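You operate a simulated robot arm through the tools that you are given. There is no shell and no other tool. Be economical: measure what you need, move in short steps, check, and stop when the job is done.

The job below is to be done with a simulated robot arm. You get a single attempt, and the scene is never put back.

JOB
Put the tub labelled "3" from the top of the bench marked tubs on top of the taped carton and the tub that says "2" on top of the cloth pack with the yellow label. Take the green tub and leave it on top of the carton with the white label. The order is free.

The check looks at the end state, three seconds after you hand in, the way a careful person would. Anything else that was tipped, shoved, dropped, spilled or broken makes it a failure. Flat cloth is picked up by pressing the open fingertips on it (5 to 10 N) and closing them slowly along it; thin cloth reads only 2 to 8 mm in the jaws.

ROBOT AND FRAMES
A 7-joint arm with a two-finger parallel gripper, fixed in place. Base frame: the origin is at the foot of the arm, x ahead of it, y to its left, z up; the work surface is at about z = 0. Readings come in mm, rad, newtons and seconds.
With the tool pointing down near the work surface it reaches from about 220 to 580 mm from the base axis. Its first joint turns from -1.152 to 1.152 rad. Payload 2.5 kg.
The TCP is the grasp point between the finger pads, 23 mm short of the fingertips. In the tool frame z runs along the fingers and y along their closing line. The gripper opens to 94 mm. The fingers are 38 mm wide and 10 mm thick; the gripper's body (54 by 96 mm) begins 39 mm behind the TCP.
Orientation is that of the tool frame in the base frame, as a unit quaternion [w, x, y, z]. With the fingers straight down and closing along the base's y, the tool's x points along the base's -x, its y along +y and its z along -z.

CONTROLS
- The arm moves only by the tool send_rows. Its arguments are lists of equal length, an entry for each row: "linear": the shift along the tool's x, y, z in mm, a list of three; "turn": the turn, a rotation vector about the tool's x, y, z in degrees, a list of three; "jaw": the finger opening in mm, from 0 to 94. In form: {"linear": [[dx, dy, dz], ...], "turn": [[rx, ry, rz], ...], "jaw": [jaw, ...]}. A call has 1 to 12 rows; each row is the pose to reach, as a shift and turn from the pose commanded when the call began, along the tool's axes at that moment. A row lasts 0.2 s, in which the tool goes at most 50 mm and 0.15 rad; a call with a longer step from one row to the next is refused whole, and so is a gripper value outside its range. Where a pose cannot be reached the arm comes as near as it can. A force on the tool above 40 N (or 10 N above the force at the start of the call, whichever is more), or a blocked arm, ends the call early, and 0.2 s more pass. Each finger travels about 108 mm/s and halts on what it meets, pressing with about 41 N; the grip force reading is that of the motor and also rises with nothing between the fingers. The clock runs only during rows and for 0.2 s after the last one: add rows that repeat a pose to give the fingers time. The reply holds the time, the measured pose of the TCP, the force on the tool along the base axes, the opening and the grip force, in the units named above and with some noise, with the torque about the TCP (base axes, N m) and any sound that the robot's microphone picked up.
- Cameras (640 x 400 px; columns grow to the right, rows downward): "scene" is fixed at [127.5, -414.9, 545.6]; the picture's right is [0.76, -0.65, 0.00], its down [-0.38, -0.44, -0.82] and it looks along [0.53, 0.62, -0.58] (base axes); focal length 293 px, centre (320, 200). "wrist" rides on the gripper at [86, 16, -74] in the tool frame; the picture's right is [-0.18, 0.98, 0.00], its down [-0.58, -0.11, -0.81] and it looks along [-0.79, -0.15, 0.59] (tool axes); focal length 243 px, centre (320, 200). There is no depth. A picture from a camera that has moved, and an enlarged one, comes with that camera's place and axes in the base frame and with its lens.
- capture(camera): a new picture of that camera. It takes no simulated time.
- inspect(camera, box): a new picture of the part [left, top, right, bottom] of that camera's present view, enlarged. It takes no simulated time.
- hand_in(): hands the job in; it is judged then, once.

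Go step by step. Nothing tells you positions but the pictures and the camera data: compare them with the known pose of the tool, close in by small moves and look again before you grip or let go. The budget is 120 turns and 64 pictures, counting those below and the enlarged ones. Unless the task says otherwise, let go and move clear before handing in, and close with one line.

The tools are called as a command line: name --argument value ..., lists and objects as JSON in quotes. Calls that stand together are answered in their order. send_rows: Moves the arm, as the interface text tells. Its arguments: {"type":"object","properties":{"linear":{"type":"array","items":{"type":"array","items":{"type":"number"}}},"turn":{"type":"array","items":{"type":"array","items":{"type":"number"}}},"jaw":{"type":"array","items":{"type":"number"}}},"required":["linear","turn","jaw"]} The other tools are called the same way: capture (camera) takes a picture; inspect (camera, box) takes an enlarged picture of a part of a camera's view; hand_in () hands the job in.

At the start:

```text
clock: 0.0
tool_pos: [373.3, 103.7, 375.0]
tcp_rot: [0.0, -0.001, 1.0, 0.001]
contact_force: [0.9, 0.3, 0.0]
torque: [-0.01, 0.02, 0.01]
width: 94.2
gripper_force: 0.1
```

scene: 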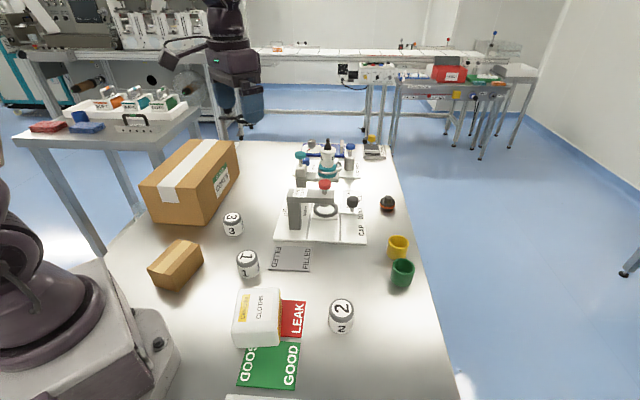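
wrist: 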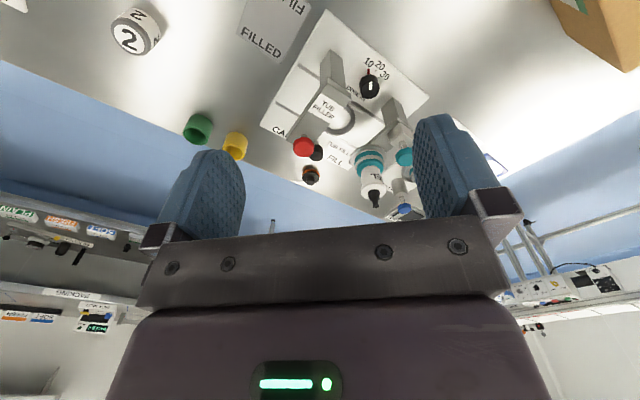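

I see three white tubs (1, 2, 3), a big and a small carton, a cloth pack, and green and yellow tubs. I'll enlarge the views to tell the cartons apart.

inspect --camera "scene" --box '[120, 120, 280, 300]'

inspect --camera "scene" --box '[220, 240, 430, 400]'

```text
2.22 times, centred on (200, 210) of scene
camera zoom: at [127.5, -414.9, 545.6], right [0.76, -0.65, 0.0], down [-0.38, -0.44, -0.82], along [0.53, 0.62, -0.58], focal length 652 px, centre (587, 178)
```

zoom: 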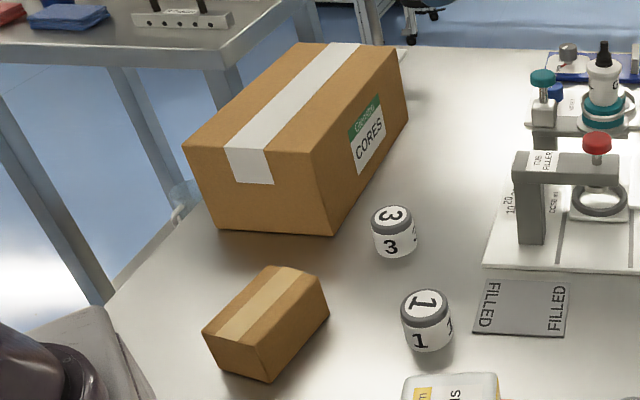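

```text
2.50 times, centred on (325, 320) of scene
camera zoom: at [127.5, -414.9, 545.6], right [0.76, -0.65, 0.0], down [-0.38, -0.44, -0.82], along [0.53, 0.62, -0.58], focal length 733 px, centre (308, -100)
```

zoom: 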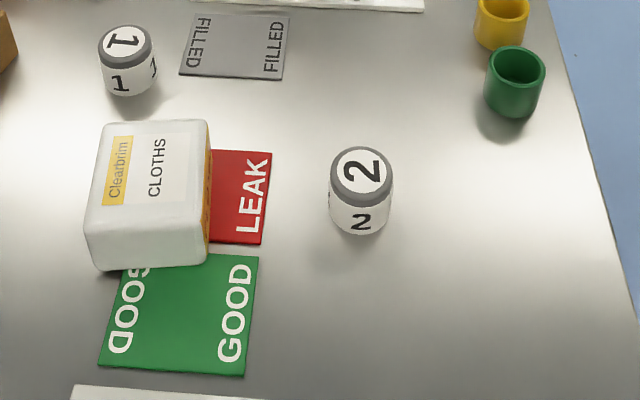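

Big carton has the white "CORES" label; the small one is the plainly taped carton. I estimate tub 3 at about (347,213), tub 2 at (379,-184), green at (559,-196), small carton centre at (183,162). Moving above tub 3.

send_rows --linear '[[6, 27, 40], [13, 54, 80], [20, 81, 120], [26, 109, 160], [26, 109, 205], [26, 109, 205]]' --turn '[[0, 0, 0], [0, 0, 0], [0, 0, 0], [0, 0, 0], [0, 0, 0], [0, 0, 0]]' --jaw '[94, 94, 90, 85, 80, 76]'

capture --camera "wrist"

capture --camera "scene"

```text
clock: 1.4
tool_pos: [349.7, 214.6, 169.8]
tcp_rot: [0.0, -0.001, 1.0, 0.0]
contact_force: [0.1, 0.0, 0.1]
torque: [0.0, 0.01, 0.02]
width: 76.0
gripper_force: 0.1
```

```text
59 pictures are left
camera wrist: at [261.7, 230.2, 244.0], right [0.18, 0.98, 0.0], down [0.58, -0.11, 0.81], along [0.79, -0.15, -0.59], focal length 243 px, centre (320, 200)
```

wrist: 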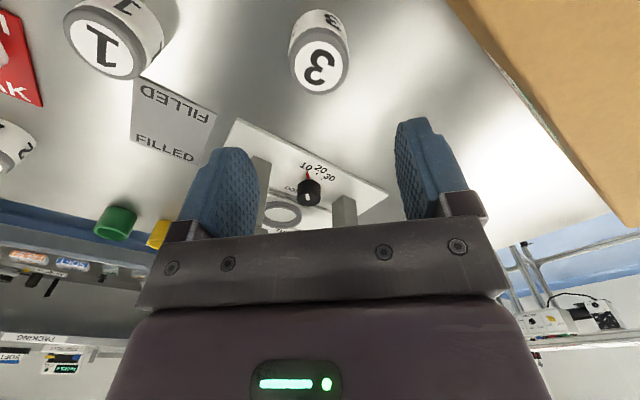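

```text
58 pictures are left
```

scene: 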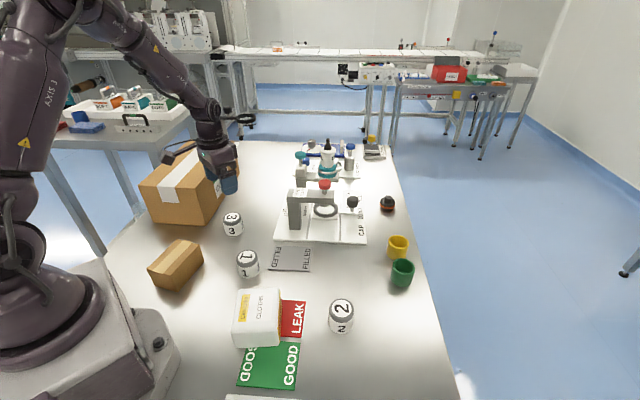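

Tub 3's top is seen at about (352,213). Descending around it with the fingers along y.

send_rows --linear '[[-2, -1.6, 35], [-2, -1.6, 70], [-2, -1.6, 105], [-2, -1.6, 130], [-2, -1.6, 140], [-2, -1.6, 140]]' --turn '[[0, 0, 0], [0, 0, 0], [0, 0, 0], [0, 0, 0], [0, 0, 0], [0, 0, 0]]' --jaw '[76, 76, 76, 76, 76, 76]'

capture --camera "wrist"

inspect --camera "scene" --box '[140, 140, 280, 280]'

```text
clock: 2.8
tool_pos: [348.8, 210.8, 29.3]
tcp_rot: [0.0, 0.0, 1.0, -0.001]
contact_force: [0.1, 0.4, -0.4]
torque: [0.0, -0.04, -0.02]
width: 75.8
gripper_force: 0.1
```

```text
57 pictures are left
camera wrist: at [261.4, 226.9, 104.4], right [0.18, 0.98, 0.0], down [0.58, -0.11, 0.81], along [0.79, -0.15, -0.59], focal length 243 px, centre (320, 200)
```

wrist: 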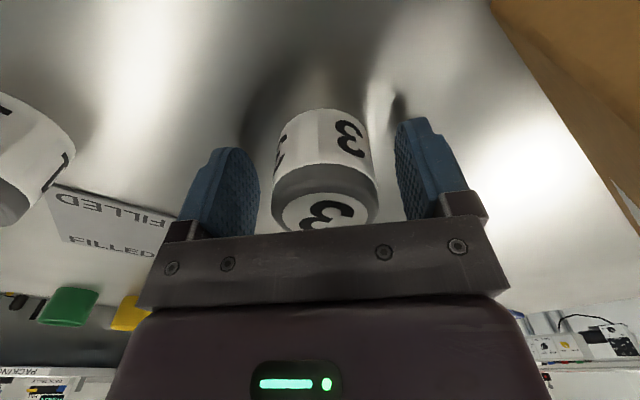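

```text
2.86 times, centred on (210, 210) of scene
camera zoom: at [127.5, -414.9, 545.5], right [0.76, -0.65, 0.0], down [-0.38, -0.44, -0.82], along [0.53, 0.62, -0.58], focal length 838 px, centre (634, 171)
```

zoom: 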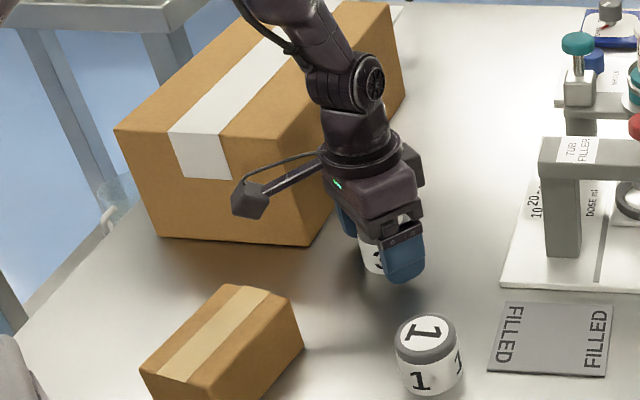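

Tub is between the fingers, slightly toward +y. I nudge 2.5 mm and close.

send_rows --linear '[[-1, 2.5, 0], [-1, 2.5, 0], [-1, 2.5, 0], [-1, 2.5, 0], [-1, 2.5, 0], [-1, 2.5, 0]]' --turn '[[0, 0, 0], [0, 0, 0], [0, 0, 0], [0, 0, 0], [0, 0, 0], [0, 0, 0]]' --jaw '[75, 65, 57, 50, 44, 40]'

```text
clock: 4.2
tool_pos: [349.1, 212.0, 29.6]
tcp_rot: [0.0, 0.0, 1.0, -0.001]
contact_force: [0.6, 0.1, 0.7]
torque: [0.0, 0.0, 0.01]
width: 48.6
gripper_force: 40.1
```

Gripped at 48.6 mm. Lifting and moving above the small carton.

send_rows --linear '[[0, 0, -25], [0, 0, -65], [0, 0, -100], [30, -9, -110], [65, -19, -110], [100, -30, -110], [100, -30, -110]]' --turn '[[0, 0, 0], [0, 0, 0], [0, 0, 0], [0, 0, 0], [0, 0, 0], [0, 0, 0], [0, 0, 0]]' --jaw '[40, 40, 40, 40, 40, 40, 40]'

capture --camera "wrist"

inspect --camera "scene" --box '[120, 140, 280, 300]'

```text
clock: 5.8
tool_pos: [248.4, 183.1, 138.5]
tcp_rot: [0.0, 0.001, 1.0, 0.0]
contact_force: [0.1, 0.7, 0.7]
torque: [0.02, -0.02, 0.03]
width: 40.2
gripper_force: 0.1
```

```text
55 pictures are left
camera wrist: at [161.5, 199.0, 214.3], right [0.18, 0.98, 0.0], down [0.58, -0.11, 0.81], along [0.79, -0.15, -0.59], focal length 243 px, centre (320, 200)
```

wrist: 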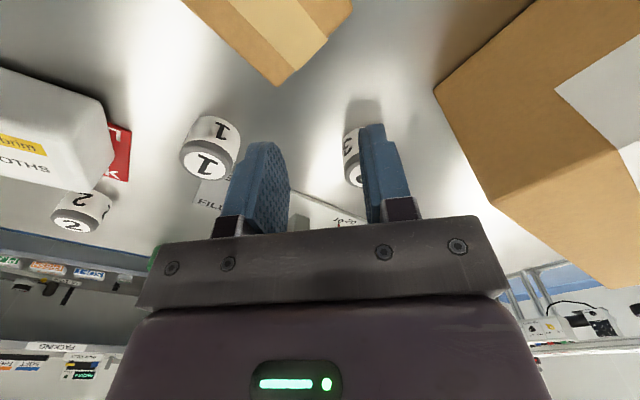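

```text
2.50 times, centred on (200, 220) of scene
camera zoom: at [127.5, -414.9, 545.5], right [0.76, -0.65, 0.0], down [-0.38, -0.44, -0.82], along [0.53, 0.62, -0.58], focal length 733 px, centre (620, 150)
```

zoom: 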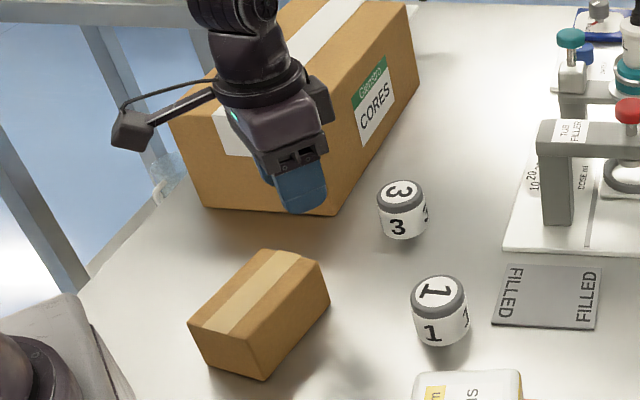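

The tub slipped out and is still standing near its place. I'll return over it and re-grip lower, with a fuller squeeze and a slow lift.

send_rows --linear '[[-30, 9, 0], [-65, 19, 0], [-99, 31, 0], [-99, 32, 0], [-99, 32, 40], [-99, 32, 80], [-99, 32, 105], [-99, 32, 114], [-99, 32, 114]]' --turn '[[0, 0, 0], [0, 0, 0], [0, 0, 0], [0, 0, 0], [0, 0, 0], [0, 0, 0], [0, 0, 0], [0, 0, 0], [0, 0, 0]]' --jaw '[60, 76, 76, 76, 76, 76, 76, 76, 76]'

capture --camera "wrist"

```text
clock: 7.8
tool_pos: [349.5, 216.0, 27.4]
tcp_rot: [0.0, -0.001, 1.0, 0.001]
contact_force: [-0.2, 0.8, 0.0]
torque: [0.0, 0.01, -0.03]
width: 76.0
gripper_force: 0.1
```

```text
53 pictures are left
camera wrist: at [262.8, 231.7, 100.6], right [0.18, 0.98, 0.0], down [0.58, -0.11, 0.81], along [0.79, -0.15, -0.59], focal length 243 px, centre (320, 200)
```

wrist: 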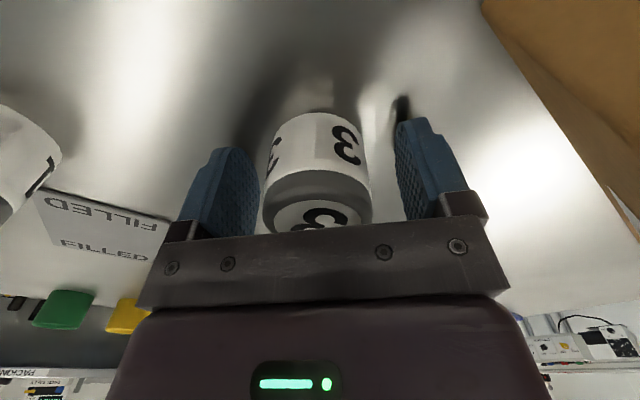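

Tub is centred between the fingers. Closing fully with time to build grip.

send_rows --linear '[[-2, 0, 1], [-2, 0, 1], [-2, 0, 1], [-2, 0, 1], [-2, 0, 1], [-2, 0, 1], [-2, 0, 1], [-2, 0, 1]]' --turn '[[0, 0, 0], [0, 0, 0], [0, 0, 0], [0, 0, 0], [0, 0, 0], [0, 0, 0], [0, 0, 0], [0, 0, 0]]' --jaw '[65, 55, 45, 30, 10, 0, 0, 0]'

send_rows --linear '[[0, 0, -1], [0, 0, -3], [0, 0, -5], [0, 0, -8], [0, 0, -12], [0, 0, -16], [0, 0, -20]]' --turn '[[0, 0, 0], [0, 0, 0], [0, 0, 0], [0, 0, 0], [0, 0, 0], [0, 0, 0], [0, 0, 0]]' --jaw '[0, 0, 0, 0, 0, 0, 0]'

capture --camera "wrist"

```text
clock: 9.6
tool_pos: [351.9, 216.5, 25.0]
tcp_rot: [0.0, -0.001, 1.0, 0.0]
contact_force: [0.4, -0.9, 1.0]
torque: [0.02, -0.02, -0.01]
width: 48.1
gripper_force: 41.3
```

```text
clock: 11.2
tool_pos: [351.9, 217.3, 45.3]
tcp_rot: [0.001, 0.0, 1.0, 0.0]
contact_force: [0.1, 0.3, -0.9]
torque: [0.0, -0.03, 0.05]
width: 48.0
gripper_force: 41.0
```

```text
52 pictures are left
camera wrist: at [265.5, 232.5, 119.6], right [0.18, 0.98, 0.0], down [0.58, -0.11, 0.81], along [0.79, -0.15, -0.59], focal length 243 px, centre (320, 200)
```

wrist: 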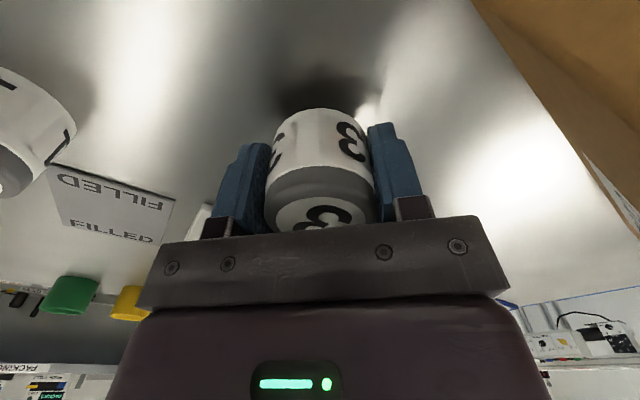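

Held this time (shadow beneath). Continuing up gently.

send_rows --linear '[[0, 0, -5], [0, 0, -12], [0, 0, -20], [0, 0, -30], [0, 0, -40], [0, 0, -50], [0, 0, -60], [0, 0, -70], [0, 0, -78], [0, 0, -82], [0, 0, -84]]' --turn '[[0, 0, 0], [0, 0, 0], [0, 0, 0], [0, 0, 0], [0, 0, 0], [0, 0, 0], [0, 0, 0], [0, 0, 0], [0, 0, 0], [0, 0, 0], [0, 0, 0]]' --jaw '[0, 0, 0, 0, 0, 0, 0, 0, 0, 0, 0]'

send_rows --linear '[[4, -1, 0], [12, -4, 0], [24, -8, 0], [38, -12, 0], [52, -17, 0], [66, -21, 0], [80, -26, 0], [94, -30, 0], [106, -34, 0], [116, -37, 0], [122, -39, 0], [124, -40, 0]]' --turn '[[0, 0, 0], [0, 0, 0], [0, 0, 0], [0, 0, 0], [0, 0, 0], [0, 0, 0], [0, 0, 0], [0, 0, 0], [0, 0, 0], [0, 0, 0], [0, 0, 0], [0, 0, 0]]' --jaw '[0, 0, 0, 0, 0, 0, 0, 0, 0, 0, 0, 0]'

capture --camera "wrist"

inspect --camera "scene" --box '[120, 160, 260, 300]'

```text
clock: 13.6
tool_pos: [350.8, 216.9, 128.7]
tcp_rot: [0.0, 0.0, 1.0, 0.0]
contact_force: [0.0, 0.0, -0.3]
torque: [0.0, -0.01, -0.01]
width: 48.0
gripper_force: 40.9
```

```text
clock: 16.2
tool_pos: [228.1, 176.0, 130.1]
tcp_rot: [0.0, 0.0, 1.0, 0.0]
contact_force: [-0.3, 0.5, -0.3]
torque: [-0.01, 0.02, 0.02]
width: 47.7
gripper_force: 41.2
```

```text
51 pictures are left
camera wrist: at [141.1, 191.2, 204.1], right [0.18, 0.98, 0.0], down [0.58, -0.11, 0.81], along [0.79, -0.15, -0.59], focal length 243 px, centre (320, 200)
```

wrist: 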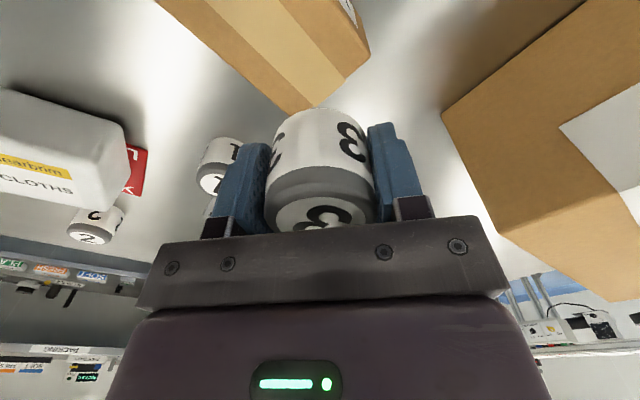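

```text
2.86 times, centred on (190, 230) of scene
camera zoom: at [127.5, -414.9, 545.6], right [0.76, -0.65, 0.0], down [-0.38, -0.44, -0.82], along [0.53, 0.62, -0.58], focal length 838 px, centre (691, 114)
```

zoom: 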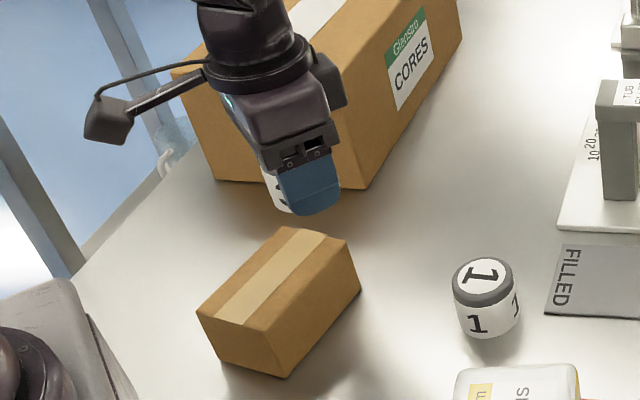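

Tub is held; carton top centre is about (184,158) at z≈50. Moving over it and lowering to just above.

send_rows --linear '[[4, -2, 0], [12, -5, 0], [22, -9, 0], [32, -13, 0], [40, -16, 0], [44, -18, 0], [44, -18, 8], [44, -18, 18], [44, -18, 30], [44, -18, 38], [44, -18, 42], [44, -18, 44]]' --turn '[[0, 0, 0], [0, 0, 0], [0, 0, 0], [0, 0, 0], [0, 0, 0], [0, 0, 0], [0, 0, 0], [0, 0, 0], [0, 0, 0], [0, 0, 0], [0, 0, 0], [0, 0, 0]]' --jaw '[0, 0, 0, 0, 0, 0, 0, 0, 0, 0, 0, 0]'

inspect --camera "scene" --box '[120, 180, 260, 320]'

capture --camera "wrist"

```text
clock: 18.8
tool_pos: [182.6, 158.5, 83.7]
tcp_rot: [0.0, -0.001, 1.0, 0.001]
contact_force: [-0.7, -0.7, -0.2]
torque: [0.0, -0.01, 0.0]
width: 48.0
gripper_force: 40.8
```

```text
2.86 times, centred on (190, 250) of scene
camera zoom: at [127.5, -414.9, 545.6], right [0.76, -0.65, 0.0], down [-0.38, -0.44, -0.82], along [0.53, 0.62, -0.58], focal length 838 px, centre (691, 57)
```

zoom: 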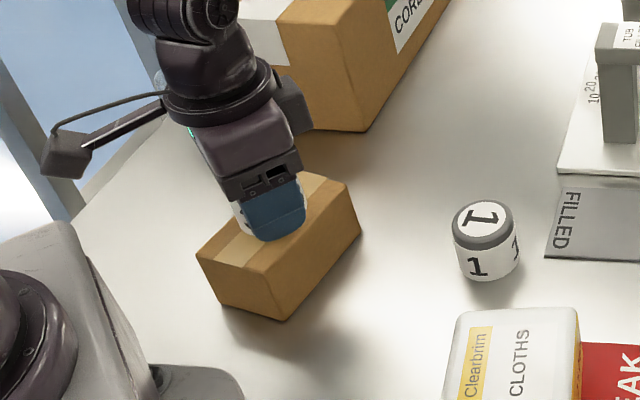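

```text
48 pictures are left
camera wrist: at [96.5, 174.3, 159.2], right [0.18, 0.98, 0.0], down [0.58, -0.11, 0.81], along [0.79, -0.15, -0.59], focal length 243 px, centre (320, 200)
```

wrist: 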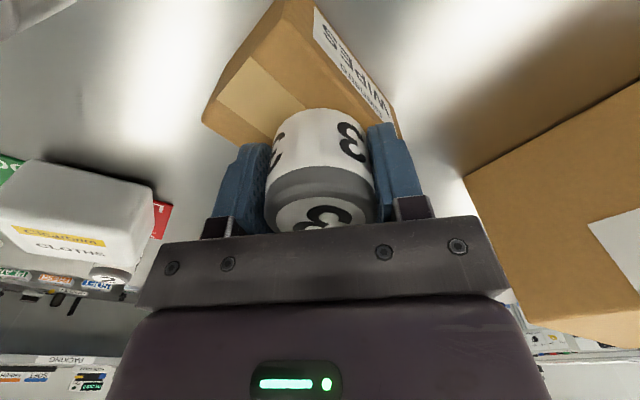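

The small carton has a label on its far side; I must read it before letting go.

inspect --camera "wrist" --box '[190, 0, 430, 150]'

inspect --camera "scene" --box '[200, 150, 250, 200]'

```text
2.67 times, centred on (310, 75) of wrist
camera zoom: at [96.5, 174.3, 159.2], right [0.18, 0.98, 0.0], down [0.58, -0.11, 0.81], along [0.79, -0.15, -0.59], focal length 647 px, centre (347, 533)
```

zoom: 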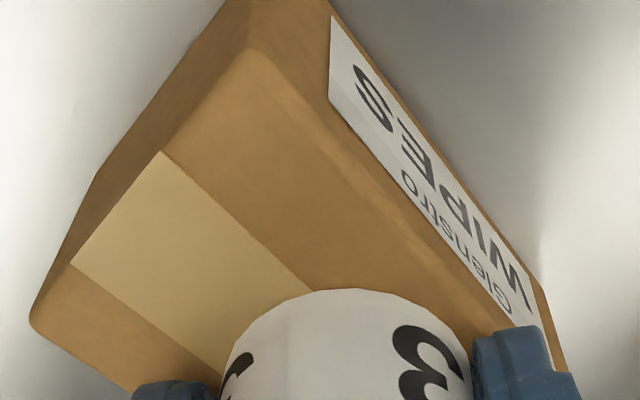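

```text
8.00 times, centred on (225, 175) of scene
camera zoom: at [127.5, -414.9, 545.6], right [0.76, -0.65, 0.0], down [-0.38, -0.44, -0.82], along [0.53, 0.62, -0.58], focal length 2346 px, centre (1080, 400)
```

zoom: 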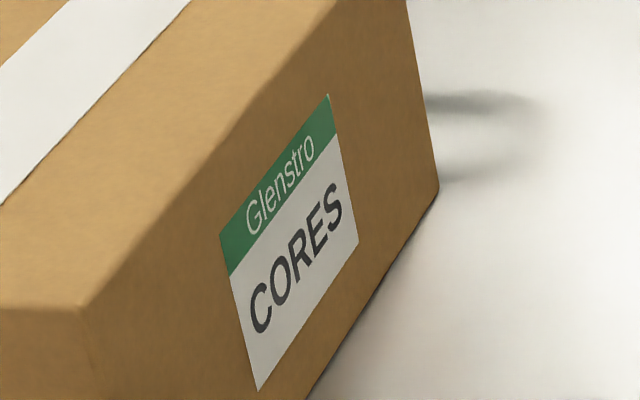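

Small carton: all-white "WIPES" label. Big carton: green-banded label and prominent white tape. Since the pack's "yellow label" is named after its band, "white label" means the small carton, and "taped carton" the big one. So tub 3 goes to the big carton; raising.

send_rows --linear '[[0, 0, -4], [0, 0, -12], [0, 0, -24], [0, 0, -38], [0, 0, -54], [0, 0, -70], [0, 0, -86], [0, 0, -102], [0, 0, -118], [0, 0, -130], [0, 0, -138], [0, 0, -140]]' --turn '[[0, 0, 0], [0, 0, 0], [0, 0, 0], [0, 0, 0], [0, 0, 0], [0, 0, 0], [0, 0, 0], [0, 0, 0], [0, 0, 0], [0, 0, 0], [0, 0, 0], [0, 0, 0]]' --jaw '[0, 0, 0, 0, 0, 0, 0, 0, 0, 0, 0, 0]'

send_rows --linear '[[-3, 5, 0], [-9, 15, 0], [-18, 32, 0], [-28, 50, 0], [-38, 70, 0], [-48, 92, 0], [-58, 110, 0], [-68, 128, 0], [-76, 142, 0], [-80, 150, 0], [-82, 154, 0], [-82, 154, 0]]' --turn '[[0, 0, 0], [0, 0, 0], [0, 0, 0], [0, 0, 0], [0, 0, 0], [0, 0, 0], [0, 0, 0], [0, 0, 0], [0, 0, 0], [0, 0, 0], [0, 0, 0], [0, 0, 0]]' --jaw '[0, 0, 0, 0, 0, 0, 0, 0, 0, 0, 0, 0]'

capture --camera "wrist"

capture --camera "scene"

```text
clock: 21.4
tool_pos: [183.5, 158.0, 223.4]
tcp_rot: [0.0, -0.001, 1.0, 0.0]
contact_force: [-0.2, -1.2, -0.9]
torque: [0.02, 0.04, 0.05]
width: 47.6
gripper_force: 40.7
```

```text
clock: 24.0
tool_pos: [265.7, 311.5, 224.6]
tcp_rot: [0.0, -0.001, 1.0, -0.001]
contact_force: [0.1, 1.0, -1.1]
torque: [0.0, -0.01, -0.03]
width: 47.5
gripper_force: 41.4
```

```text
45 pictures are left
camera wrist: at [178.4, 327.5, 300.0], right [0.18, 0.98, 0.0], down [0.58, -0.11, 0.81], along [0.79, -0.15, -0.59], focal length 243 px, centre (320, 200)
```

wrist: 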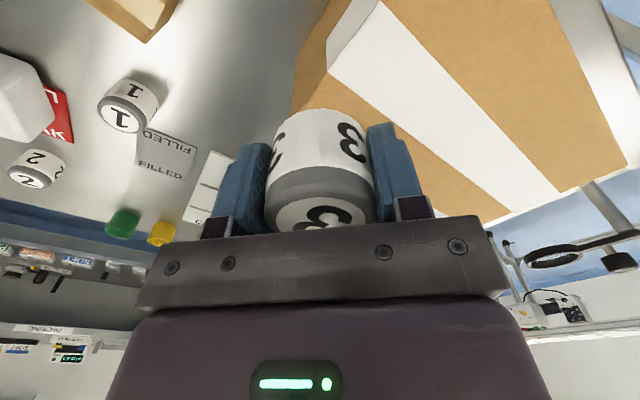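

```text
44 pictures are left
```

scene: 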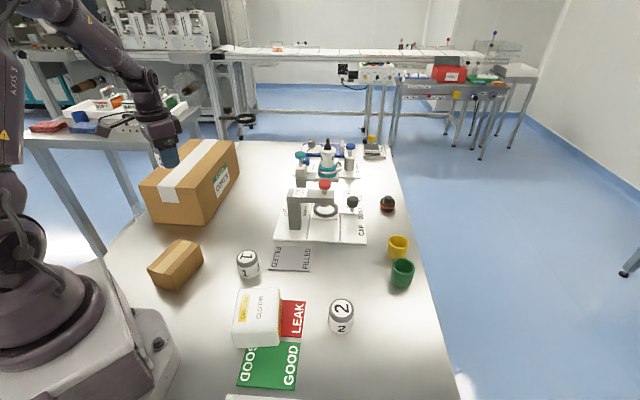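

Edge positions agree with the big carton at top z≈145. Moving to about (290,365) and lowering near the surface.

send_rows --linear '[[-3, 6, 0], [-8, 18, 0], [-14, 32, 0], [-20, 44, 0], [-24, 52, 0], [-25, 54, 0], [-25, 54, 6], [-25, 54, 15], [-25, 54, 25], [-25, 54, 33], [-25, 54, 38], [-25, 54, 40]]' --turn '[[0, 0, 0], [0, 0, 0], [0, 0, 0], [0, 0, 0], [0, 0, 0], [0, 0, 0], [0, 0, 0], [0, 0, 0], [0, 0, 0], [0, 0, 0], [0, 0, 0], [0, 0, 0]]' --jaw '[0, 0, 0, 0, 0, 0, 0, 0, 0, 0, 0, 0]'

inspect --camera "scene" --box '[120, 90, 260, 230]'

capture --camera "wrist"

```text
clock: 26.6
tool_pos: [289.4, 365.1, 184.3]
tcp_rot: [0.0, 0.001, 1.0, -0.001]
contact_force: [0.3, -0.4, -0.6]
torque: [-0.02, -0.03, 0.0]
width: 47.6
gripper_force: 40.8
```

```text
2.86 times, centred on (190, 160) of scene
camera zoom: at [127.5, -414.9, 545.6], right [0.76, -0.65, 0.0], down [-0.38, -0.44, -0.82], along [0.53, 0.62, -0.58], focal length 838 px, centre (691, 314)
```

zoom: 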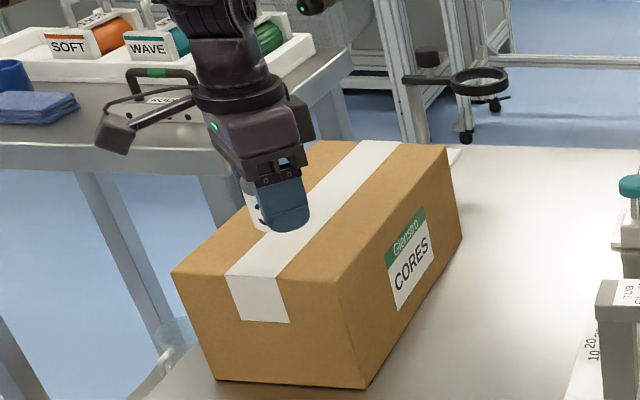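

```text
42 pictures are left
camera wrist: at [203.3, 381.4, 259.8], right [0.18, 0.98, 0.0], down [0.58, -0.11, 0.81], along [0.79, -0.15, -0.59], focal length 243 px, centre (320, 200)
```

wrist: 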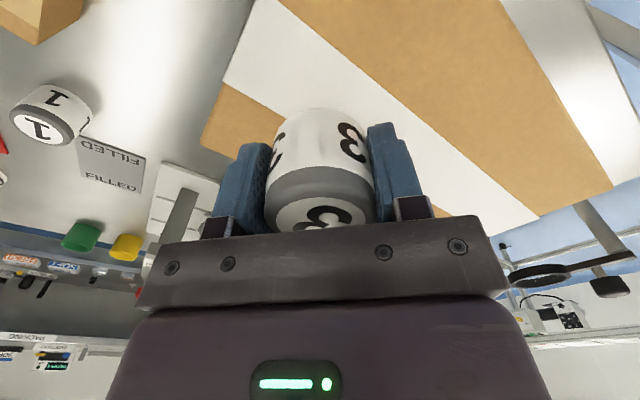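

Well over the carton's tape. Lowering in small steps to feel contact.

send_rows --linear '[[0, 0, 2], [0, 0, 4], [0, 0, 6], [0, 0, 8], [0, 0, 9], [0, 0, 10]]' --turn '[[0, 0, 0], [0, 0, 0], [0, 0, 0], [0, 0, 0], [0, 0, 0], [0, 0, 0]]' --jaw '[0, 0, 0, 0, 0, 0]'

```text
clock: 28.0
tool_pos: [291.3, 365.4, 174.6]
tcp_rot: [0.001, 0.0, 1.0, 0.0]
contact_force: [0.4, 0.8, -0.3]
torque: [0.02, 0.01, -0.02]
width: 47.7
gripper_force: 40.9
```

send_rows --linear '[[0, 0, 1], [0, 0, 2], [0, 0, 3], [0, 0, 3]]' --turn '[[0, 0, 0], [0, 0, 0], [0, 0, 0], [0, 0, 0]]' --jaw '[0, 0, 0, 0]'

inspect --camera "scene" --box '[150, 110, 220, 180]'

```text
clock: 29.0
tool_pos: [291.1, 366.6, 172.6]
tcp_rot: [0.0, -0.001, 1.0, 0.001]
contact_force: [-0.6, -0.3, -0.8]
torque: [0.03, 0.0, 0.01]
width: 47.8
gripper_force: 40.6
```

```text
5.71 times, centred on (185, 145) of scene
camera zoom: at [127.5, -414.9, 545.6], right [0.76, -0.65, 0.0], down [-0.38, -0.44, -0.82], along [0.53, 0.62, -0.58], focal length 1675 px, centre (1091, 514)
```

zoom: 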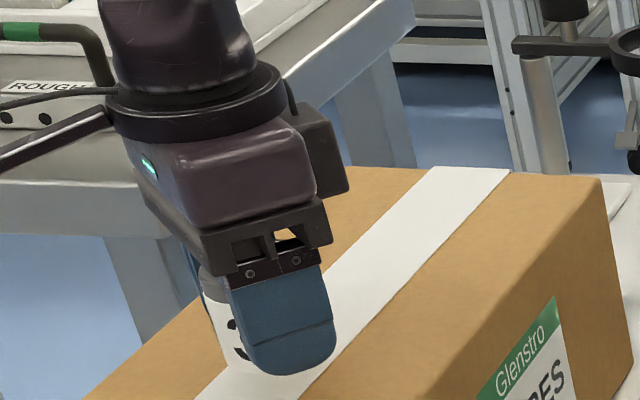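

No contact force yet; continuing in 1 mm steps.

send_rows --linear '[[0, 0, 1], [0, 0, 2], [0, 0, 2]]' --turn '[[0, 0, 0], [0, 0, 0], [0, 0, 0]]' --jaw '[0, 0, 0]'

send_rows --linear '[[0, 0, 1], [0, 0, 2], [0, 0, 2]]' --turn '[[0, 0, 0], [0, 0, 0], [0, 0, 0]]' --jaw '[0, 0, 0]'

```text
clock: 29.8
tool_pos: [289.8, 365.4, 170.5]
tcp_rot: [0.0, -0.001, 1.0, 0.0]
contact_force: [-0.7, -1.3, -0.7]
torque: [-0.01, 0.02, -0.02]
width: 47.6
gripper_force: 41.2
```

```text
clock: 30.6
tool_pos: [290.8, 366.5, 168.7]
tcp_rot: [0.0, -0.001, 1.0, -0.001]
contact_force: [0.1, 0.0, -0.5]
torque: [-0.03, 0.0, 0.01]
width: 47.5
gripper_force: 41.2
```

send_rows --linear '[[0, 0, 1], [0, 0, 2], [0, 0, 2]]' --turn '[[0, 0, 0], [0, 0, 0], [0, 0, 0]]' --jaw '[0, 0, 0]'

send_rows --linear '[[0, 0, 1], [0, 0, 1]]' --turn '[[0, 0, 0], [0, 0, 0]]' --jaw '[0, 0]'

inspect --camera "scene" --box '[150, 110, 220, 180]'

capture --camera "wrist"

```text
clock: 31.4
tool_pos: [290.6, 365.5, 165.6]
tcp_rot: [0.0, 0.0, 1.0, 0.0]
contact_force: [1.1, 1.0, -0.1]
torque: [-0.01, 0.01, 0.04]
width: 47.7
gripper_force: 41.3
```

```text
clock: 32.0
tool_pos: [289.9, 366.2, 165.8]
tcp_rot: [0.0, -0.001, 1.0, 0.0]
contact_force: [0.3, 0.0, -0.9]
torque: [0.0, -0.02, 0.04]
width: 47.9
gripper_force: 41.4
```

```text
5.71 times, centred on (185, 145) of scene
camera zoom: at [127.5, -414.9, 545.6], right [0.76, -0.65, 0.0], down [-0.38, -0.44, -0.82], along [0.53, 0.62, -0.58], focal length 1675 px, centre (1091, 514)
```

zoom: 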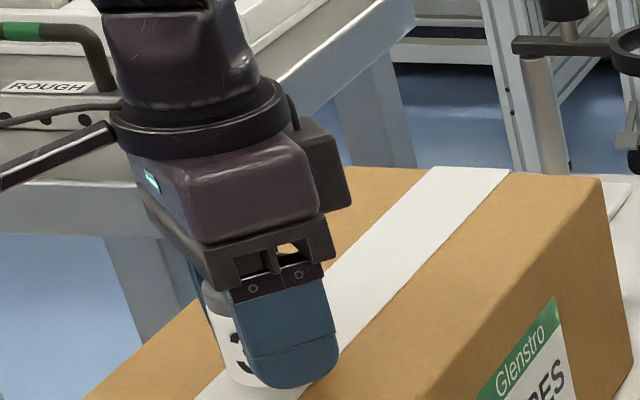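

```text
39 pictures are left
camera wrist: at [203.1, 381.8, 239.8], right [0.18, 0.98, 0.0], down [0.58, -0.11, 0.81], along [0.79, -0.15, -0.59], focal length 243 px, centre (320, 200)
```

wrist: 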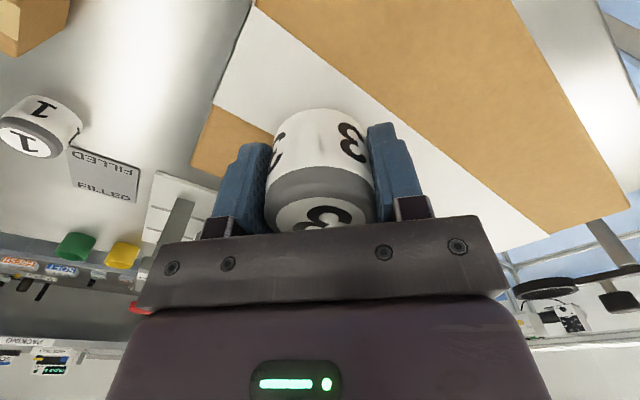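

send_rows --linear '[[0, 0, 1], [0, 0, 2], [0, 0, 2]]' --turn '[[0, 0, 0], [0, 0, 0], [0, 0, 0]]' --jaw '[0, 0, 0]'

send_rows --linear '[[0, 0, 1], [0, 0, 2], [0, 0, 2]]' --turn '[[0, 0, 0], [0, 0, 0], [0, 0, 0]]' --jaw '[0, 0, 0]'

```text
clock: 32.8
tool_pos: [289.3, 365.9, 161.6]
tcp_rot: [0.0, -0.001, 1.0, 0.0]
contact_force: [0.5, 0.2, -0.4]
torque: [-0.02, -0.01, 0.0]
width: 47.7
gripper_force: 41.1
```

```text
clock: 33.6
tool_pos: [291.0, 364.5, 161.8]
tcp_rot: [-0.001, 0.0, 1.0, -0.001]
contact_force: [-0.4, -0.4, -1.0]
torque: [-0.02, 0.01, 0.0]
width: 47.6
gripper_force: 40.9
```

Refined estimate puts the top nearer z≈128, so contact near TCP z≈153. Continuing.

send_rows --linear '[[0, 0, 1], [0, 0, 2], [0, 0, 3], [0, 0, 3]]' --turn '[[0, 0, 0], [0, 0, 0], [0, 0, 0], [0, 0, 0]]' --jaw '[0, 0, 0, 0]'

send_rows --linear '[[0, 0, 1], [0, 0, 2], [0, 0, 2]]' --turn '[[0, 0, 0], [0, 0, 0], [0, 0, 0]]' --jaw '[0, 0, 0]'

inspect --camera "scene" --box '[150, 130, 220, 200]'

```text
clock: 34.6
tool_pos: [290.3, 365.7, 157.8]
tcp_rot: [0.0, 0.0, 1.0, -0.001]
contact_force: [-0.4, -1.0, 0.0]
torque: [0.0, 0.05, 0.0]
width: 47.7
gripper_force: 41.3
```

```text
clock: 35.4
tool_pos: [291.6, 366.6, 154.8]
tcp_rot: [0.0, -0.001, 1.0, 0.0]
contact_force: [0.2, -0.1, -1.0]
torque: [-0.02, -0.02, 0.03]
width: 47.6
gripper_force: 40.6
```

```text
5.71 times, centred on (185, 165) of scene
camera zoom: at [127.5, -414.9, 545.6], right [0.76, -0.65, 0.0], down [-0.38, -0.44, -0.82], along [0.53, 0.62, -0.58], focal length 1675 px, centre (1091, 400)
```

zoom: 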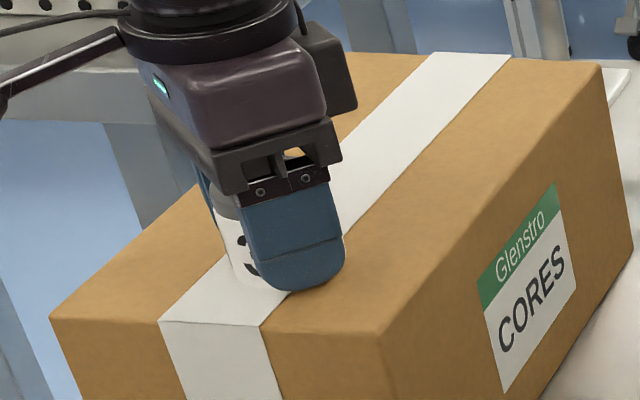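

send_rows --linear '[[0, 0, 1], [0, 0, 2], [0, 0, 2]]' --turn '[[0, 0, 0], [0, 0, 0], [0, 0, 0]]' --jaw '[0, 0, 0]'

send_rows --linear '[[0, 0, 1], [0, 0, 2], [0, 0, 2]]' --turn '[[0, 0, 0], [0, 0, 0], [0, 0, 0]]' --jaw '[0, 0, 0]'

```text
clock: 36.2
tool_pos: [289.2, 365.8, 155.1]
tcp_rot: [0.001, 0.0, 1.0, 0.001]
contact_force: [-4.4, -5.5, 21.2]
torque: [-0.25, 0.12, 0.0]
width: 47.8
gripper_force: 41.1
```

```text
clock: 37.0
tool_pos: [291.6, 366.4, 154.2]
tcp_rot: [0.001, 0.0, 1.0, 0.002]
contact_force: [-4.9, -7.0, 34.5]
torque: [-0.26, -0.06, 0.02]
width: 47.7
gripper_force: 41.2
```

Contact reached (34 N). Easing up 3 mm, then opening the fingers and rising.

send_rows --linear '[[0, 0, -1.5], [0, 0, -3], [0, 0, -3], [0, 0, -3]]' --turn '[[0, 0, 0], [0, 0, 0], [0, 0, 0], [0, 0, 0]]' --jaw '[0, 0, 0, 0]'

send_rows --linear '[[0, 0, 0], [0, 0, 0], [0, 0, 0], [0, 0, 0]]' --turn '[[0, 0, 0], [0, 0, 0], [0, 0, 0], [0, 0, 0]]' --jaw '[50, 60, 70, 74]'

capture --camera "wrist"

```text
clock: 38.0
tool_pos: [289.4, 366.8, 153.5]
tcp_rot: [-0.001, 0.0, 1.0, 0.0]
contact_force: [1.2, 0.4, 3.3]
torque: [0.06, -0.16, 0.01]
width: 47.8
gripper_force: 41.5
```

```text
clock: 39.0
tool_pos: [289.5, 367.2, 154.0]
tcp_rot: [0.0, 0.0, 1.0, 0.0]
contact_force: [0.2, -0.1, -0.2]
torque: [-0.01, 0.01, 0.0]
width: 74.0
gripper_force: 0.2
```

```text
37 pictures are left
camera wrist: at [203.4, 382.1, 229.6], right [0.18, 0.98, 0.0], down [0.58, -0.11, 0.81], along [0.79, -0.15, -0.59], focal length 243 px, centre (320, 200)
```

wrist: 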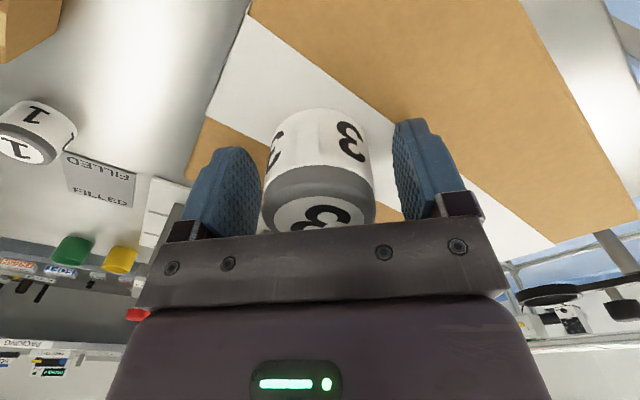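

Tub 3 stands on the carton. Rising clear, then travelling toward tub 2.

send_rows --linear '[[0, 0, -15], [0, 0, -40], [0, 0, -70], [0, 0, -100], [-5, -35, -110], [-13, -80, -110], [-20, -125, -110], [-27, -170, -110], [-35, -215, -110], [-42, -260, -110], [-48, -300, -110], [-48, -300, -110]]' --turn '[[0, 0, 0], [0, 0, 0], [0, 0, 0], [0, 0, 0], [0, 0, 0], [0, 0, 0], [0, 0, 0], [0, 0, 0], [0, 0, 0], [0, 0, 0], [0, 0, 0], [0, 0, 0]]' --jaw '[76, 76, 76, 76, 76, 76, 76, 76, 76, 76, 76, 76]'

send_rows --linear '[[-6, -35, 0], [-12, -78, 0], [-19, -120, 0], [-26, -162, 10], [-33, -205, 30], [-40, -240, 60], [-40, -250, 90], [-40, -250, 92]]' --turn '[[0, 0, 0], [0, 0, 0], [0, 0, 0], [0, 0, 0], [0, 0, 0], [0, 0, 0], [0, 0, 0], [0, 0, 0]]' --jaw '[76, 76, 76, 76, 76, 76, 76, 76]'

capture --camera "wrist"

capture --camera "scene"

```text
clock: 41.6
tool_pos: [339.1, 65.6, 263.3]
tcp_rot: [0.0, -0.001, 1.0, 0.0]
contact_force: [0.2, 0.3, -0.6]
torque: [-0.02, 0.03, 0.0]
width: 75.8
gripper_force: 0.1
```

```text
clock: 43.4
tool_pos: [379.5, -184.6, 173.6]
tcp_rot: [0.0, -0.001, 1.0, 0.0]
contact_force: [-0.2, -1.2, -0.3]
torque: [-0.01, -0.03, 0.01]
width: 75.6
gripper_force: 0.0
```

```text
36 pictures are left
camera wrist: at [292.0, -168.8, 248.2], right [0.18, 0.98, 0.0], down [0.58, -0.11, 0.81], along [0.79, -0.15, -0.59], focal length 243 px, centre (320, 200)
```

wrist: 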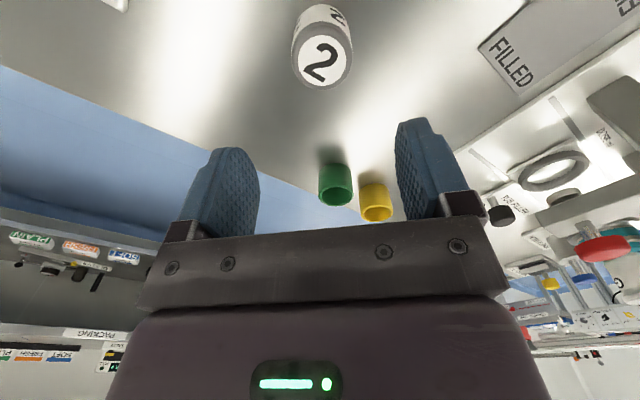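

```text
35 pictures are left
```

scene: 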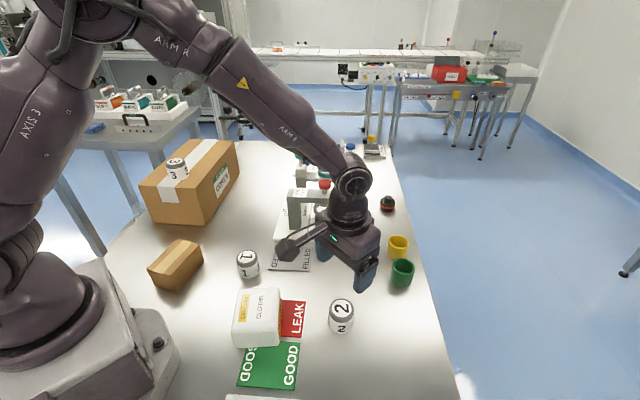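

Tub 2 is at about (380,-183), almost under the gripper. Descending.

send_rows --linear '[[-1, 2, 35], [-1, 2, 75], [-1, 2, 110], [-1, 2, 135], [-1, 2, 146], [-1, 2, 148], [-1, 2, 148]]' --turn '[[0, 0, 0], [0, 0, 0], [0, 0, 0], [0, 0, 0], [0, 0, 0], [0, 0, 0], [0, 0, 0]]' --jaw '[76, 76, 76, 76, 76, 76, 76]'

capture --camera "wrist"

```text
clock: 45.0
tool_pos: [379.9, -181.6, 24.5]
tcp_rot: [0.0, -0.001, 1.0, 0.0]
contact_force: [0.8, -1.1, 1.6]
torque: [0.01, 0.01, 0.0]
width: 76.2
gripper_force: 0.1
```

```text
34 pictures are left
camera wrist: at [293.4, -166.4, 99.8], right [0.18, 0.98, 0.0], down [0.58, -0.11, 0.81], along [0.79, -0.15, -0.59], focal length 243 px, centre (320, 200)
```

wrist: 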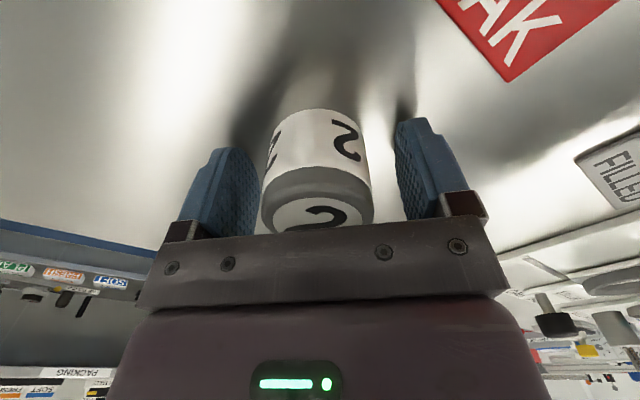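

Tub 2 is centred between the pads. Closing fully and lifting gently.

send_rows --linear '[[0, -1, 0], [0, -1, 0], [0, -1, 0], [0, -1, 0], [0, -1, 0], [0, -1, 0], [0, -1, 0], [0, -1, 0]]' --turn '[[0, 0, 0], [0, 0, 0], [0, 0, 0], [0, 0, 0], [0, 0, 0], [0, 0, 0], [0, 0, 0], [0, 0, 0]]' --jaw '[65, 55, 45, 30, 10, 0, 0, 0]'

send_rows --linear '[[0, 0, -1], [0, 0, -3], [0, 0, -6], [0, 0, -11], [0, 0, -18], [0, 0, -27], [0, 0, -38], [0, 0, -50], [0, 0, -63], [0, 0, -75], [0, 0, -82], [0, 0, -85]]' --turn '[[0, 0, 0], [0, 0, 0], [0, 0, 0], [0, 0, 0], [0, 0, 0], [0, 0, 0], [0, 0, 0], [0, 0, 0], [0, 0, 0], [0, 0, 0], [0, 0, 0], [0, 0, 0]]' --jaw '[0, 0, 0, 0, 0, 0, 0, 0, 0, 0, 0, 0]'

inspect --camera "scene" --box '[220, 220, 400, 380]'

```text
clock: 46.8
tool_pos: [380.7, -182.4, 24.5]
tcp_rot: [0.0, 0.0, 1.0, 0.001]
contact_force: [0.0, 0.1, 0.2]
torque: [-0.01, 0.03, 0.03]
width: 48.2
gripper_force: 41.0
```

```text
clock: 49.4
tool_pos: [379.2, -182.2, 110.3]
tcp_rot: [0.0, -0.001, 1.0, 0.0]
contact_force: [-0.3, 0.2, -1.0]
torque: [0.01, 0.01, -0.01]
width: 48.1
gripper_force: 40.5
```

```text
2.50 times, centred on (310, 300) of scene
camera zoom: at [127.5, -414.9, 545.5], right [0.76, -0.65, 0.0], down [-0.38, -0.44, -0.82], along [0.53, 0.62, -0.58], focal length 733 px, centre (345, -50)
```

zoom: 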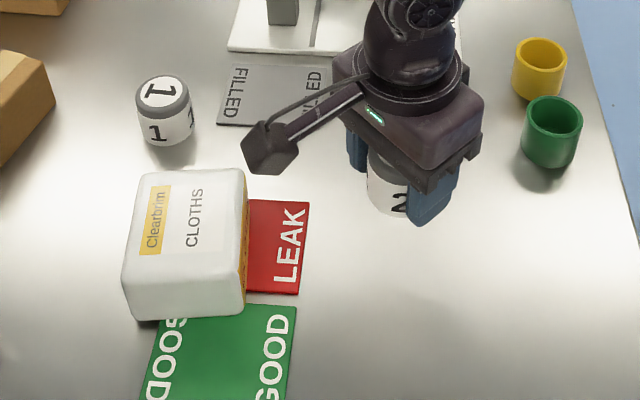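

Tub 2 is held. Lifting to 150 and moving toward the cloth pack for a look at its height and outline.

send_rows --linear '[[0, 0, -6], [0, 0, -18], [0, 0, -30], [0, 0, -38], [0, 0, -40], [5, 4, -40], [17, 14, -40], [32, 26, -40], [48, 40, -40], [62, 52, -40], [74, 62, -40], [80, 67, -40]]' --turn '[[0, 0, 0], [0, 0, 0], [0, 0, 0], [0, 0, 0], [0, 0, 0], [0, 0, 0], [0, 0, 0], [0, 0, 0], [0, 0, 0], [0, 0, 0], [0, 0, 0], [0, 0, 0]]' --jaw '[0, 0, 0, 0, 0, 0, 0, 0, 0, 0, 0, 0]'

capture --camera "wrist"

inspect --camera "scene" --box '[210, 260, 350, 400]'

```text
clock: 52.0
tool_pos: [299.8, -116.9, 151.9]
tcp_rot: [0.0, 0.0, 1.0, 0.0]
contact_force: [-0.2, -0.4, -1.4]
torque: [-0.01, -0.01, 0.01]
width: 47.6
gripper_force: 41.4
```

```text
32 pictures are left
camera wrist: at [212.7, -100.4, 225.8], right [0.18, 0.98, 0.0], down [0.58, -0.11, 0.81], along [0.79, -0.15, -0.59], focal length 243 px, centre (320, 200)
```

wrist: 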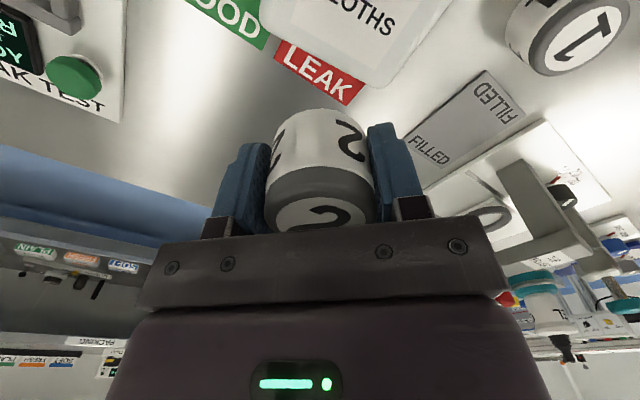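

```text
2.86 times, centred on (280, 330) of scene
camera zoom: at [127.5, -414.9, 545.5], right [0.76, -0.65, 0.0], down [-0.38, -0.44, -0.82], along [0.53, 0.62, -0.58], focal length 838 px, centre (434, -171)
```

zoom: 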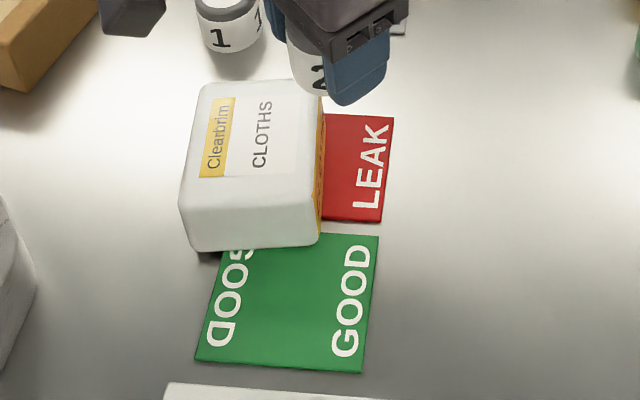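

Pack top centre is about (257,-80), z≈50, roughly 86 mm square. Moving over it and lowering to just above.

send_rows --linear '[[4, 4, 0], [12, 11, 0], [22, 20, 0], [32, 28, 0], [39, 34, 0], [42, 37, 0], [42, 37, 8], [42, 37, 20], [42, 37, 34], [42, 37, 48], [42, 37, 58], [42, 37, 63]]' --turn '[[0, 0, 0], [0, 0, 0], [0, 0, 0], [0, 0, 0], [0, 0, 0], [0, 0, 0], [0, 0, 0], [0, 0, 0], [0, 0, 0], [0, 0, 0], [0, 0, 0], [0, 0, 0]]' --jaw '[0, 0, 0, 0, 0, 0, 0, 0, 0, 0, 0, 0]'

inspect --camera "scene" --box '[210, 260, 350, 400]'

capture --camera "wrist"

```text
clock: 54.6
tool_pos: [258.6, -78.9, 88.0]
tcp_rot: [0.0, -0.001, 1.0, 0.0]
contact_force: [-6.8, 2.7, 33.1]
torque: [0.07, 0.09, 0.19]
width: 47.9
gripper_force: 40.6
```

```text
2.86 times, centred on (280, 330) of scene
camera zoom: at [127.4, -414.9, 545.6], right [0.76, -0.65, 0.0], down [-0.38, -0.44, -0.82], along [0.53, 0.62, -0.58], focal length 838 px, centre (434, -171)
```

zoom: 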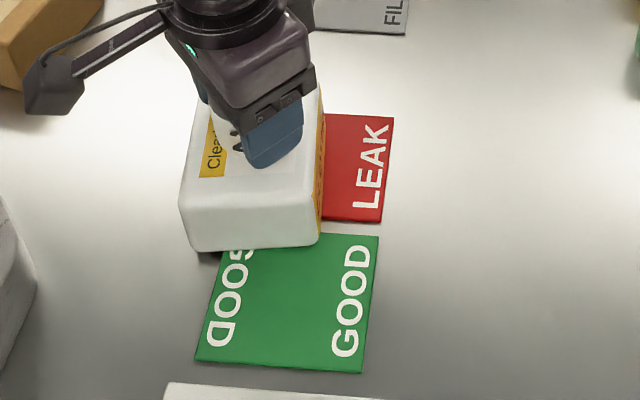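

```text
29 pictures are left
camera wrist: at [171.0, -63.3, 162.3], right [0.18, 0.98, 0.0], down [0.58, -0.11, 0.81], along [0.79, -0.15, -0.59], focal length 243 px, centre (320, 200)
```

wrist: 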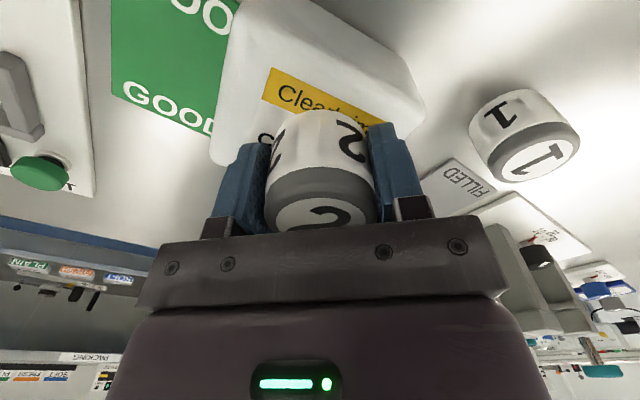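

Contact came at TCP z≈88, so the pack is about 63 tall and its centre is nearer (254,-89). Lifting a bit and recentring.

send_rows --linear '[[0, 0, -3], [0, 0, -8], [0, 0, -11], [2, -4, -11], [4, -8, -11], [5, -9, -11], [5, -9, -11]]' --turn '[[0, 0, 0], [0, 0, 0], [0, 0, 0], [0, 0, 0], [0, 0, 0], [0, 0, 0], [0, 0, 0]]' --jaw '[0, 0, 0, 0, 0, 0, 0]'

capture --camera "wrist"

```text
clock: 56.2
tool_pos: [253.3, -88.3, 98.6]
tcp_rot: [0.0, 0.0, 1.0, 0.0]
contact_force: [0.4, 0.5, -0.9]
torque: [-0.02, -0.03, 0.0]
width: 47.7
gripper_force: 40.9
```

```text
28 pictures are left
camera wrist: at [165.4, -72.4, 172.9], right [0.18, 0.98, 0.0], down [0.58, -0.11, 0.81], along [0.79, -0.15, -0.59], focal length 243 px, centre (320, 200)
```

wrist: 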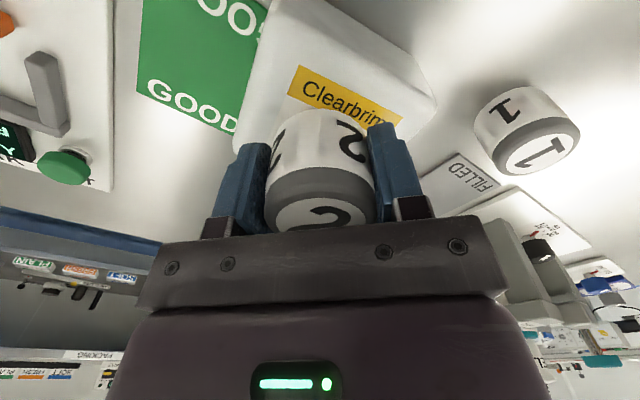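

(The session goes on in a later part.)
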